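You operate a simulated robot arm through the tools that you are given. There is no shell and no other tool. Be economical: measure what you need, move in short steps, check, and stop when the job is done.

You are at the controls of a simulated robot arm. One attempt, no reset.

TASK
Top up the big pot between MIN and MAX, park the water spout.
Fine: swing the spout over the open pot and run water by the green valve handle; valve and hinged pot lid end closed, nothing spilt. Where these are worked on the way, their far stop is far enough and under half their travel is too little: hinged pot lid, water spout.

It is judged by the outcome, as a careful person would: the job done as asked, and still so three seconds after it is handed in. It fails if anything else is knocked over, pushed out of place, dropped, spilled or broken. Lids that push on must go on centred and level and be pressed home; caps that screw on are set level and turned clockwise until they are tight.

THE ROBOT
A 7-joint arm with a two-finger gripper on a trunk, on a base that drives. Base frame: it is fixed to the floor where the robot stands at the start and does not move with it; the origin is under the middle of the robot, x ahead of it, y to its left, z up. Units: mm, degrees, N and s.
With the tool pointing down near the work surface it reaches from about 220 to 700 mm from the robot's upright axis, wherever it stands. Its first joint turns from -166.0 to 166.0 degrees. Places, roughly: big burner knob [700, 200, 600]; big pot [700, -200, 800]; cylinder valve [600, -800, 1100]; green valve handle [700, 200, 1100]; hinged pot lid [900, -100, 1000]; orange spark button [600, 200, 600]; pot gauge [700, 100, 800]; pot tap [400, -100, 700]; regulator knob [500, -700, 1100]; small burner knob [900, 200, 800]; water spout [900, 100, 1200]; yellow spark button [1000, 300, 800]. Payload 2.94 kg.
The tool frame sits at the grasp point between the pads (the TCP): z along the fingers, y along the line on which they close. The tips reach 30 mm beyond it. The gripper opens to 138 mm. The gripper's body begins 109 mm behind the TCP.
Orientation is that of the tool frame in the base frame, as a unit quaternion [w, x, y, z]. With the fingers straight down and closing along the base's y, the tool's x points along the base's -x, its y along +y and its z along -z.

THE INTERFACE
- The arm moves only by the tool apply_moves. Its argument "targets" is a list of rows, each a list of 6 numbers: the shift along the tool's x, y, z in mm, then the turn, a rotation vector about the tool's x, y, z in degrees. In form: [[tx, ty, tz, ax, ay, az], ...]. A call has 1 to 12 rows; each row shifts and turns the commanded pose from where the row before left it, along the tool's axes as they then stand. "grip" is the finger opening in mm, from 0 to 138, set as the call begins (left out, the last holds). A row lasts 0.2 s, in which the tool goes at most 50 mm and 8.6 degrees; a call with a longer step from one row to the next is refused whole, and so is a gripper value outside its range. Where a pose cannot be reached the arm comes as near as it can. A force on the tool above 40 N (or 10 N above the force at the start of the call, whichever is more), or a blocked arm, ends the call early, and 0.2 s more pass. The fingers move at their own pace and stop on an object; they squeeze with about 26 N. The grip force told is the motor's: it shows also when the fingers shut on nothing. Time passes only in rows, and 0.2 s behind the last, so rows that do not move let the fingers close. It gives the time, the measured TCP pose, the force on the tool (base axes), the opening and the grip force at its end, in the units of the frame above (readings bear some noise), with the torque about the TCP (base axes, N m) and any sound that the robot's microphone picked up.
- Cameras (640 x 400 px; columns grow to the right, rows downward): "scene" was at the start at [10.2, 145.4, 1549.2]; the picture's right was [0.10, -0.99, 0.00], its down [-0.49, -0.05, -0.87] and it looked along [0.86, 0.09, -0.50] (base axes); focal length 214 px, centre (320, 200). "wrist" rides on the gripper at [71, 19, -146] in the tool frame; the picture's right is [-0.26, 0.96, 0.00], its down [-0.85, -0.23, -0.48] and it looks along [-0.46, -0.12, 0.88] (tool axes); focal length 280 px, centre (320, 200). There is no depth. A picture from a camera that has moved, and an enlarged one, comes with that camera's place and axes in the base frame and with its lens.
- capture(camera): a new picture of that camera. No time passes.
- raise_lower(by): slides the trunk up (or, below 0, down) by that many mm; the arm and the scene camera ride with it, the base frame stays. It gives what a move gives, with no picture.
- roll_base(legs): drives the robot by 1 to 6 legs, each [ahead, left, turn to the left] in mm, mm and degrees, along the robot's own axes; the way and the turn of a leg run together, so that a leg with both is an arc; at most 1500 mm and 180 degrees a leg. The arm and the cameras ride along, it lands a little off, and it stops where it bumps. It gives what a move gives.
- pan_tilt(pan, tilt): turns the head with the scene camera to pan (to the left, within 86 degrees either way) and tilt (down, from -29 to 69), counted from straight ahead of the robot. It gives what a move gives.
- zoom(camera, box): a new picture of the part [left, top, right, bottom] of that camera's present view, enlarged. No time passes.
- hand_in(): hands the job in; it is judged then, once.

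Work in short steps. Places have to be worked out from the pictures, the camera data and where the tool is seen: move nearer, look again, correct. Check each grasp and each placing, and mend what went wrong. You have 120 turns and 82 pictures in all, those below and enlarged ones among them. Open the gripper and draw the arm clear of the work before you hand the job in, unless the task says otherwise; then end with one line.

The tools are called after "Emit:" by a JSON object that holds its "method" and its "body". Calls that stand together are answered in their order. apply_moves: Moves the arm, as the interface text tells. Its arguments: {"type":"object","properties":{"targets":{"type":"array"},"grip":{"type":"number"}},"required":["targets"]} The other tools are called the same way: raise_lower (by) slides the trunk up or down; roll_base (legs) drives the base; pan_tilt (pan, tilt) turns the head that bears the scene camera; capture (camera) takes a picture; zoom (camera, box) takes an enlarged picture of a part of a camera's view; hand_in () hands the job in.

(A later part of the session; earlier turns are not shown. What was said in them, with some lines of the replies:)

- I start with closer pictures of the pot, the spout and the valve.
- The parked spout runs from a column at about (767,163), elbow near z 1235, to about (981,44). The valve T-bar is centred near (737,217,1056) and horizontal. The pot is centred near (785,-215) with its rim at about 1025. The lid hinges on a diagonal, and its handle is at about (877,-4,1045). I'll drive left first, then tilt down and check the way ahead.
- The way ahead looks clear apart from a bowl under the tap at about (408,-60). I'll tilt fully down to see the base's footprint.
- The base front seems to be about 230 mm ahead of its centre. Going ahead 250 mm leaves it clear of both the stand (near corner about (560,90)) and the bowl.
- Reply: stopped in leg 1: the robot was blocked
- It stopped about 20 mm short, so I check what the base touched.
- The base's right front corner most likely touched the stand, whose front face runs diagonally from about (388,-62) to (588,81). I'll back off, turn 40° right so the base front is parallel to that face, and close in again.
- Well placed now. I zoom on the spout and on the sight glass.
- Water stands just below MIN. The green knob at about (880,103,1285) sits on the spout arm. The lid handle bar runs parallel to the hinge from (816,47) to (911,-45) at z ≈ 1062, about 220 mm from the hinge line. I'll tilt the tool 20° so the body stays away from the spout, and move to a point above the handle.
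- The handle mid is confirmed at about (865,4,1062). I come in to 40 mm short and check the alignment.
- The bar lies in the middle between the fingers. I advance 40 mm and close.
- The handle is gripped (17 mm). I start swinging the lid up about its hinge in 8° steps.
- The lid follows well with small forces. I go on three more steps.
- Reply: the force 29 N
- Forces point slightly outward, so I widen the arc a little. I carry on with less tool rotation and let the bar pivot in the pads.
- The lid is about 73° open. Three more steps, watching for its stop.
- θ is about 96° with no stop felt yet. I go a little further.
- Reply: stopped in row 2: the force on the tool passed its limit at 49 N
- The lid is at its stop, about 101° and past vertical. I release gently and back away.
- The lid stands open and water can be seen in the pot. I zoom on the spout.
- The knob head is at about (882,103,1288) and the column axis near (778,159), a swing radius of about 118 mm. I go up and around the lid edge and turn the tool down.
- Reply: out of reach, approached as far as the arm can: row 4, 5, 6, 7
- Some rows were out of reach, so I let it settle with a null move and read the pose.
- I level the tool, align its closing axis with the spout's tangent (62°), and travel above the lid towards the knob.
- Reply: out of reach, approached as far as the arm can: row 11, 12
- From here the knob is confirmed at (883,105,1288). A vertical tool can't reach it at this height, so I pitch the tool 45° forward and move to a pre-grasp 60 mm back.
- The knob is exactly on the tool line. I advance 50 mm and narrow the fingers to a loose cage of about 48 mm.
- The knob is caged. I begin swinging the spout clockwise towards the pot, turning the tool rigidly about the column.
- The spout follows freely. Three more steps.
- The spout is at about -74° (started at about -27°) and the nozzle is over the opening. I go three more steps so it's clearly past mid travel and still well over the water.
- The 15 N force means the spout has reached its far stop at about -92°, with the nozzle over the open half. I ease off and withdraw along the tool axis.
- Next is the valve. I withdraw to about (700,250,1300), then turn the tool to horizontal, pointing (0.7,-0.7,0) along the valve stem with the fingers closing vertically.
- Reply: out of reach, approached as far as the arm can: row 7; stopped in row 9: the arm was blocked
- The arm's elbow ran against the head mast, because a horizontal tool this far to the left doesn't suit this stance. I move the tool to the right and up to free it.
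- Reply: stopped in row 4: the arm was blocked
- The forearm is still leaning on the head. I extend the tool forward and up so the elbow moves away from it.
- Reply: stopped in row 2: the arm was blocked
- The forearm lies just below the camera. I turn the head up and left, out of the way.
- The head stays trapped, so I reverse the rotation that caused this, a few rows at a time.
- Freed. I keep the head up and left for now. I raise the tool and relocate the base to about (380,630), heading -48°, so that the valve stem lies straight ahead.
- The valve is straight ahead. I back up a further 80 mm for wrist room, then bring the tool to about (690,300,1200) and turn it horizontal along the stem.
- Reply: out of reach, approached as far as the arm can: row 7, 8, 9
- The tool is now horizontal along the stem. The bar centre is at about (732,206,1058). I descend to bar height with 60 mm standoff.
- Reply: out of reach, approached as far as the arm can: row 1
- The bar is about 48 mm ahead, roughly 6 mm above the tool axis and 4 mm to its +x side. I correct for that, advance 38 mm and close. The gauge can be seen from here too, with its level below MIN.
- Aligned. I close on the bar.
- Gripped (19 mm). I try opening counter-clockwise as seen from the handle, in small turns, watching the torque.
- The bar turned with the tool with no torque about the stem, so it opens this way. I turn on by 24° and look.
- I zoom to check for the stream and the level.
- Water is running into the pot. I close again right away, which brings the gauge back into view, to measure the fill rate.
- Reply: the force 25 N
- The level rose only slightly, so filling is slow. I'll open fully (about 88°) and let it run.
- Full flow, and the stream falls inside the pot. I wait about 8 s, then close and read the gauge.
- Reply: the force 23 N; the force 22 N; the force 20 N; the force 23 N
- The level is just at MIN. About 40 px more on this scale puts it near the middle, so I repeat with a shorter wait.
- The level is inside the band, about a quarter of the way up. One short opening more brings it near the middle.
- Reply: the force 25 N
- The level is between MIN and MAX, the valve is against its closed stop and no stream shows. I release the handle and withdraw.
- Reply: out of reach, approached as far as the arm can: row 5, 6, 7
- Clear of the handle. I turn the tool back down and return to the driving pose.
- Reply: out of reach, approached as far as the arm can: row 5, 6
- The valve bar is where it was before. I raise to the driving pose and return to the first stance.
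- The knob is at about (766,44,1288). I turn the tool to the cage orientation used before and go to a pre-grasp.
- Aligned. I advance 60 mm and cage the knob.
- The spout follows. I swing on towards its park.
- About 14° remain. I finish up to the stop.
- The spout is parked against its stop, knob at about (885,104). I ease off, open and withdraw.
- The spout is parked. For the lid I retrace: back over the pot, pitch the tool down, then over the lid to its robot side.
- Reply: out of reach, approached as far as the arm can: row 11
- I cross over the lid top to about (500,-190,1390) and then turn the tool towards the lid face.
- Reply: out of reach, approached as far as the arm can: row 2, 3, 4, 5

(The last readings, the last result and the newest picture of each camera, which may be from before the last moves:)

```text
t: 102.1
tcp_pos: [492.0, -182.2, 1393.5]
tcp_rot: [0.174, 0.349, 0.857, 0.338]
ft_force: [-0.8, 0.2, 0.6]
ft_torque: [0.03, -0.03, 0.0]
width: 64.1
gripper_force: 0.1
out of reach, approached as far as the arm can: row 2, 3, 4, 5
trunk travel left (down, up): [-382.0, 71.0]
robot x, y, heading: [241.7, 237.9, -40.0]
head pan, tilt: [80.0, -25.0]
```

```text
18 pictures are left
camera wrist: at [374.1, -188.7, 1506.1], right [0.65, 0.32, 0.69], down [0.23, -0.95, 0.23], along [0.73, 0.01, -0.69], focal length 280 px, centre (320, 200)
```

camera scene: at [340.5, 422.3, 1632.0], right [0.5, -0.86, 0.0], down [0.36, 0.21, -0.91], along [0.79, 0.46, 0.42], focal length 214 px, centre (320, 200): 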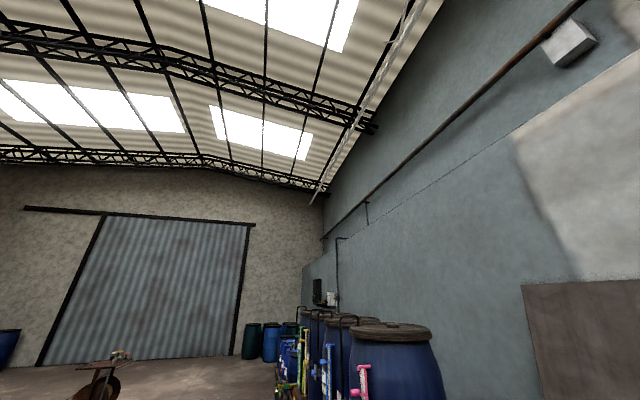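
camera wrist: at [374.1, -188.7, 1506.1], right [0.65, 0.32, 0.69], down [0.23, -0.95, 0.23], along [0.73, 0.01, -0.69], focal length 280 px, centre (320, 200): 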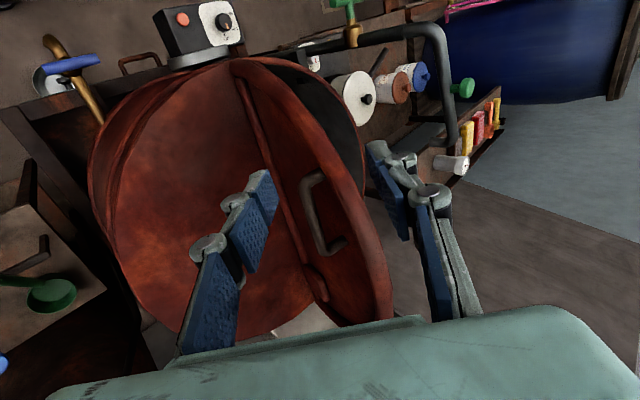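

The lid stands open, the handle is at about (645,-210,1246), and the spout is parked. I move to the front of the handle and turn the tool nearly horizontal.

Emit:
{"method": "apply_moves", "body": {"targets": [[-29.8, -22.4, 13.2, 0, 0, 0], [-29.8, -22.4, 13.2, 0, 0, 0], [-29.8, -22.4, 13.2, 0, 0, 0], [-29.8, -22.4, 13.2, 0, 0, 0], [0, 0, 0, -8, 0, 0], [0, 0, 0, -8, 0, 0], [0, 0, 0, -8, 0, 0], [0, 0, 0, -8, 0, 0], [0, 0, 0, -6, 0, 0]]}}

Emit:
{"method": "capture", "body": {"camera": "wrist"}}

```text
t: 104.1
tcp_pos: [527.6, -233.5, 1347.4]
tcp_rot: [0.277, 0.273, 0.701, 0.597]
ft_force: [0.0, 0.0, 0.5]
ft_torque: [0.0, 0.01, 0.01]
width: 63.9
gripper_force: 0.1
out of reach, approached as far as the arm can: row 2, 3, 4
trunk travel left (down, up): [-382.0, 71.0]
robot x, y, heading: [243.3, 238.0, -40.1]
head pan, tilt: [80.0, -25.0]
```

```text
17 pictures are left
camera wrist: at [374.7, -280.9, 1379.5], right [0.23, -0.06, 0.97], down [0.24, -0.96, -0.11], along [0.94, 0.26, -0.21], focal length 280 px, centre (320, 200)
```

wrist: 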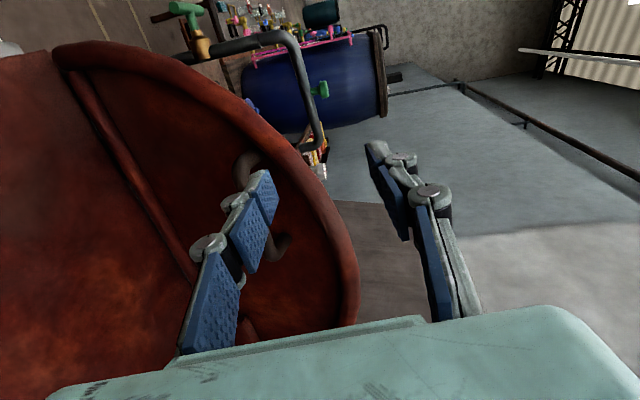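

Next I drop to the handle's height, 70 mm in front of it.

Emit:
{"method": "apply_moves", "body": {"targets": [[-15, -30, 0, 0, 0, 0], [-15, -30, 0, 0, 0, 0], [-15, -31, 10, 0, 0, 0], [-15, 0, 33, 0, 0, 0]]}}

Emit:
{"method": "capture", "body": {"camera": "wrist"}}

```text
t: 105.1
tcp_pos: [596.8, -259.1, 1254.7]
tcp_rot: [0.276, 0.273, 0.702, 0.597]
ft_force: [0.3, 0.6, 1.2]
ft_torque: [0.01, 0.02, -0.01]
width: 63.9
gripper_force: 0.1
trunk travel left (down, up): [-382.0, 71.0]
robot x, y, heading: [241.3, 239.5, -39.9]
head pan, tilt: [80.0, -25.0]
```

```text
16 pictures are left
camera wrist: at [443.9, -306.5, 1287.4], right [0.23, -0.05, 0.97], down [0.24, -0.96, -0.11], along [0.94, 0.26, -0.21], focal length 280 px, centre (320, 200)
```

wrist: 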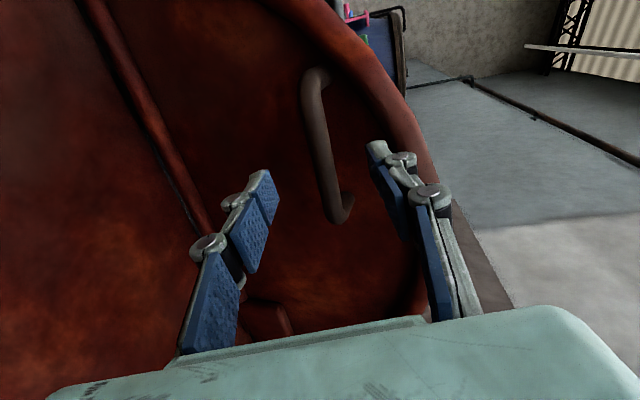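

The bar is centred. I advance 60 mm and grip it.

Emit:
{"method": "apply_moves", "body": {"targets": [[0, 0, 30, 0, 0, 0], [0, 0, 30, 0, 0, 0]]}}

Emit:
{"method": "apply_moves", "body": {"targets": [[0, 0, 0, 0, 0, 0], [0, 0, 0, 0, 0, 0], [0, 0, 0, 0, 0, 0]], "grip": 0}}

Emit:
{"method": "capture", "body": {"camera": "wrist"}}

```text
t: 105.7
tcp_pos: [638.2, -218.2, 1246.3]
tcp_rot: [0.277, 0.274, 0.701, 0.597]
ft_force: [-0.2, 0.5, 0.1]
ft_torque: [0.03, 0.01, -0.01]
width: 64.1
gripper_force: 0.1
trunk travel left (down, up): [-382.0, 71.0]
robot x, y, heading: [239.4, 238.6, -40.0]
head pan, tilt: [80.0, -25.0]
```

```text
t: 106.5
tcp_pos: [639.5, -218.0, 1247.1]
tcp_rot: [0.278, 0.274, 0.7, 0.598]
ft_force: [3.3, -1.0, 9.9]
ft_torque: [0.8, 0.63, -0.14]
width: 17.6
gripper_force: 43.0
trunk travel left (down, up): [-382.0, 71.0]
robot x, y, heading: [240.4, 243.0, -40.0]
head pan, tilt: [80.0, -25.0]
```

```text
15 pictures are left
camera wrist: at [486.0, -265.5, 1279.8], right [0.23, -0.06, 0.97], down [0.24, -0.96, -0.11], along [0.94, 0.26, -0.21], focal length 280 px, centre (320, 200)
```

wrist: 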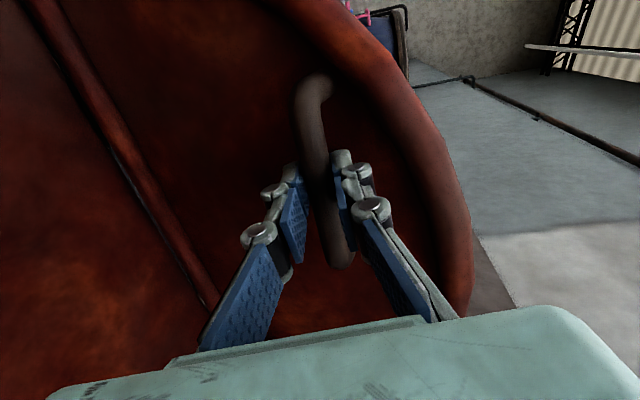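

Gripped (17.6 mm). I swing the lid closed along the computed arc and lower it under control, four steps first.

Emit:
{"method": "apply_moves", "body": {"targets": [[0, 13.6, 29, 4.9, 0, 0], [0, 12, 29.7, 4.9, 0, 0], [0, 10.4, 30.3, 4.9, 0, 0], [0, 8.7, 30.8, 4.9, 0, 0]]}}

```text
t: 107.5
tcp_pos: [729.2, -127.6, 1262.0]
tcp_rot: [0.23, 0.315, 0.791, 0.471]
ft_force: [9.5, -0.9, 27.2]
ft_torque: [1.09, 0.27, -0.38]
width: 17.7
gripper_force: 42.8
trunk travel left (down, up): [-382.0, 71.0]
robot x, y, heading: [238.5, 239.3, -39.7]
head pan, tilt: [80.0, -25.0]
```

Slight outward force, so I widen the arc a few mm and continue.

Emit:
{"method": "apply_moves", "body": {"targets": [[0, 9.5, 31, 4.9, 0, 0], [0, 6.8, 31.5, 4.9, 0, 0], [0, 4.1, 31.8, 4.9, 0, 0], [0, 1.9, 31.9, 4.9, 0, 0]]}}

Emit:
{"method": "capture", "body": {"camera": "wrist"}}

```text
t: 108.5
tcp_pos: [811.9, -43.9, 1203.6]
tcp_rot: [0.167, 0.348, 0.862, 0.329]
ft_force: [4.5, 18.9, 10.8]
ft_torque: [1.15, 0.65, -0.11]
width: 17.2
gripper_force: 42.9
trunk travel left (down, up): [-382.0, 71.0]
robot x, y, heading: [242.4, 239.0, -40.0]
head pan, tilt: [80.0, -25.0]
```

```text
14 pictures are left
camera wrist: at [695.9, -49.6, 1318.0], right [0.66, 0.34, 0.67], down [0.23, -0.94, 0.24], along [0.72, 0.0, -0.7], focal length 280 px, centre (320, 200)
```

wrist: 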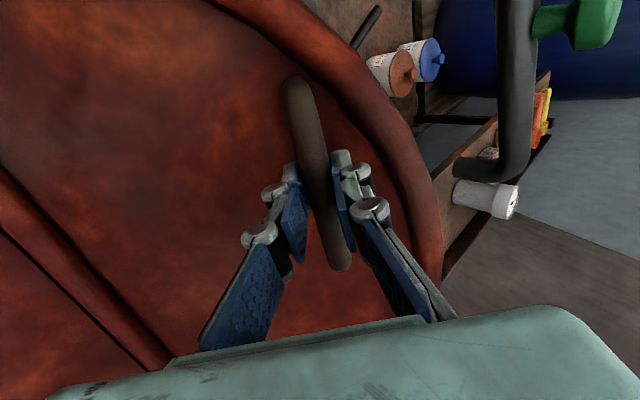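

On track at about 37° left. I go on lowering.

Emit:
{"method": "apply_moves", "body": {"targets": [[0, 0.5, 32, 4.9, 0, 0], [0, -1.3, 32, 4.9, 0, 0], [0, -3.3, 31.8, 4.9, 0, 0]]}}

```text
t: 109.3
tcp_pos: [854.1, -8.3, 1127.9]
tcp_rot: [0.117, 0.368, 0.897, 0.216]
ft_force: [-16.9, 28.6, -2.6]
ft_torque: [0.9, 0.73, -0.52]
width: 16.9
gripper_force: 43.3
trunk travel left (down, up): [-382.0, 71.0]
robot x, y, heading: [240.1, 243.9, -39.8]
head pan, tilt: [80.0, -25.0]
```

There is a side force along the hinge axis, so I shift 4 mm along tool x and finish the last two steps.

Emit:
{"method": "apply_moves", "body": {"targets": [[5, 0, 0, 0, 0, 0], [0, -5, 31.6, 4.9, 0, 0], [0, -3.5, 15, 2, 0, 0]]}}

Emit:
{"method": "capture", "body": {"camera": "wrist"}}

```text
t: 110.1
tcp_pos: [863.6, 1.4, 1084.2]
tcp_rot: [0.098, 0.374, 0.908, 0.162]
ft_force: [-9.6, 28.6, -2.6]
ft_torque: [0.33, 0.28, -0.39]
width: 16.9
gripper_force: 42.6
trunk travel left (down, up): [-382.0, 71.0]
robot x, y, heading: [241.4, 238.1, -39.9]
head pan, tilt: [80.0, -25.0]
```

```text
13 pictures are left
camera wrist: at [783.1, 31.4, 1221.0], right [0.81, 0.46, 0.37], down [0.3, -0.86, 0.41], along [0.5, -0.22, -0.84], focal length 280 px, centre (320, 200)
```

wrist: 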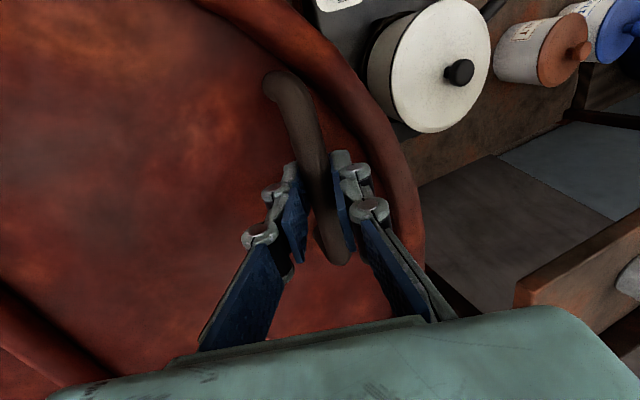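

About 5 mm remain to the closed height of 1078–1079. I press gently down.

Emit:
{"method": "apply_moves", "body": {"targets": [[2, -2, 5, 0, 0, 0], [0, -1, 5, 0, 0, 0]]}}

```text
t: 110.7
tcp_pos: [865.5, 1.4, 1078.4]
tcp_rot: [0.103, 0.375, 0.907, 0.162]
ft_force: [-5.1, 23.4, 16.7]
ft_torque: [1.05, 0.84, -0.14]
width: 16.9
gripper_force: 42.3
trunk travel left (down, up): [-382.0, 71.0]
robot x, y, heading: [242.3, 239.8, -40.0]
head pan, tilt: [80.0, -25.0]
```

The lid is seated (upward reaction of 17 N). I open and withdraw along the tool axis, then up and back clear of the spout.

Emit:
{"method": "apply_moves", "body": {"targets": [[0, 0, 0, 0, 0, 0], [0, 0, 0, 0, 0, 0], [0, 0, 0, 0, 0, 0], [0, 0, -20, 0, 0, 0], [0, 0, -30, 0, 0, 0], [21, -4.5, -35.5, 0, 0, 0], [21, -4.5, -35.5, 0, 0, 0], [21, -4.5, -35.5, 0, 0, 0], [21, -4.5, -35.5, 0, 0, 0]], "grip": 64}}

Emit:
{"method": "capture", "body": {"camera": "wrist"}}

```text
t: 112.7
tcp_pos: [733.6, 2.3, 1240.9]
tcp_rot: [0.101, 0.376, 0.907, 0.16]
ft_force: [-0.2, 0.2, -0.6]
ft_torque: [0.01, -0.01, 0.02]
width: 64.0
gripper_force: 0.0
trunk travel left (down, up): [-382.0, 71.0]
robot x, y, heading: [241.6, 239.3, -39.8]
head pan, tilt: [80.0, -25.0]
```

```text
12 pictures are left
camera wrist: at [652.3, 33.2, 1376.9], right [0.81, 0.46, 0.37], down [0.3, -0.86, 0.41], along [0.51, -0.22, -0.83], focal length 280 px, centre (320, 200)
```

wrist: 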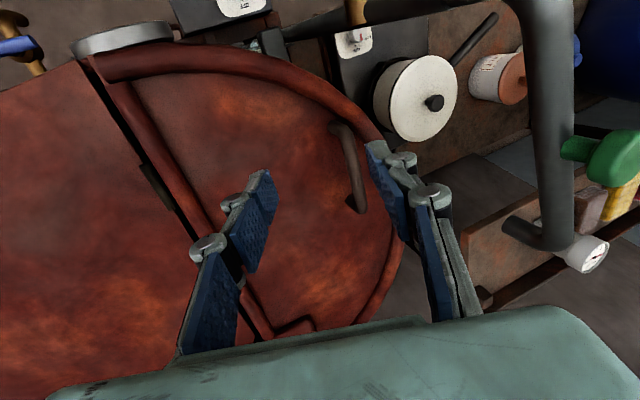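

The lid is closed flat. I withdraw the arm fully and turn the head back for an overall check.

Emit:
{"method": "apply_moves", "body": {"targets": [[27.5, -3, -32, 0, 0, 0], [27.5, -3, -32, 0, 0, 0], [27.5, -3, -32, 0, 0, 0], [27.5, -3, -32, 0, 0, 0], [27.5, -3, -32, 0, 0, 0]]}}

Emit:
{"method": "pan_tilt", "body": {"pan": 15, "tilt": 38}}

Emit:
{"method": "apply_moves", "body": {"targets": [[0, 0, 0, 0, 0, 0], [0, 0, 0, 0, 0, 0], [0, 0, 0, 0, 0, 0], [0, 0, 0, 0, 0, 0], [0, 0, 0, 0, 0, 0]]}}

Emit:
{"method": "capture", "body": {"camera": "scene"}}

```text
t: 113.9
tcp_pos: [580.2, 56.2, 1371.5]
tcp_rot: [0.101, 0.376, 0.907, 0.16]
ft_force: [0.2, 0.1, 0.5]
ft_torque: [-0.02, 0.0, 0.0]
width: 64.2
gripper_force: 0.1
trunk travel left (down, up): [-382.0, 71.0]
robot x, y, heading: [242.6, 237.9, -40.0]
head pan, tilt: [80.0, -25.0]
```

```text
t: 115.3
tcp_pos: [580.0, 55.6, 1371.8]
tcp_rot: [0.1, 0.377, 0.907, 0.16]
ft_force: [0.8, -0.4, -0.5]
ft_torque: [0.01, -0.04, -0.03]
width: 64.2
gripper_force: 0.1
trunk travel left (down, up): [-382.0, 71.0]
robot x, y, heading: [243.4, 238.1, -39.9]
head pan, tilt: [15.0, 38.0]
```

```text
t: 116.5
tcp_pos: [580.4, 55.0, 1371.4]
tcp_rot: [0.1, 0.376, 0.907, 0.161]
ft_force: [0.4, 0.1, 0.3]
ft_torque: [0.0, 0.04, 0.01]
width: 63.4
gripper_force: 0.0
trunk travel left (down, up): [-382.0, 71.0]
robot x, y, heading: [241.1, 239.7, -40.0]
head pan, tilt: [15.0, 38.0]
```

```text
11 pictures are left
camera scene: at [352.9, 378.2, 1539.2], right [-0.19, -0.98, 0.0], down [-0.58, 0.11, -0.81], along [0.79, -0.15, -0.59], focal length 214 px, centre (320, 200)
```

scene: 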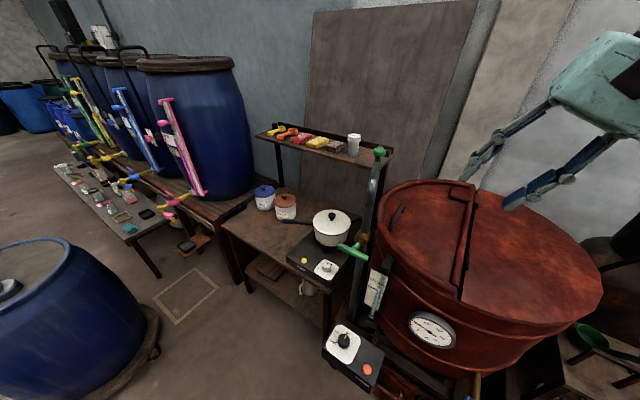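

I zoom on the gauge, valve and lid for a final check.

Emit:
{"method": "zoom", "body": {"camera": "scene", "box": [300, 220, 428, 300]}}

Emit:
{"method": "zoom", "body": {"camera": "scene", "box": [340, 130, 532, 250]}}

```text
5.00 times, centred on (364, 260) of scene
camera zoom: at [352.9, 378.2, 1539.2], right [-0.19, -0.98, 0.0], down [-0.58, 0.11, -0.81], along [0.79, -0.15, -0.59], focal length 1072 px, centre (100, -100)
```

zoom: 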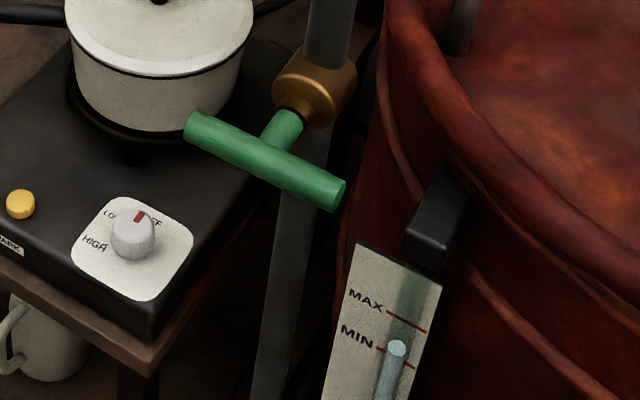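

```text
3.33 times, centred on (436, 190) of scene
camera zoom: at [352.9, 378.2, 1539.2], right [-0.19, -0.98, 0.0], down [-0.58, 0.11, -0.81], along [0.79, -0.15, -0.59], focal length 715 px, centre (-67, 233)
```

zoom: 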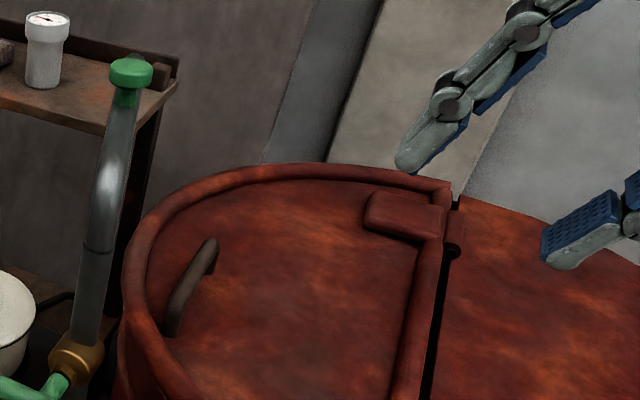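

The level is between MIN and MAX and the valve is closed. The spout is parked, the lid is shut, nothing was disturbed and the arm is clear. I hand in.

Emit:
{"method": "hand_in", "body": {}}

```text
The job is handed in.
```

The pot is topped up to between MIN and MAX, with the valve and lid closed and the spout parked. I saw nothing spilt or knocked over.
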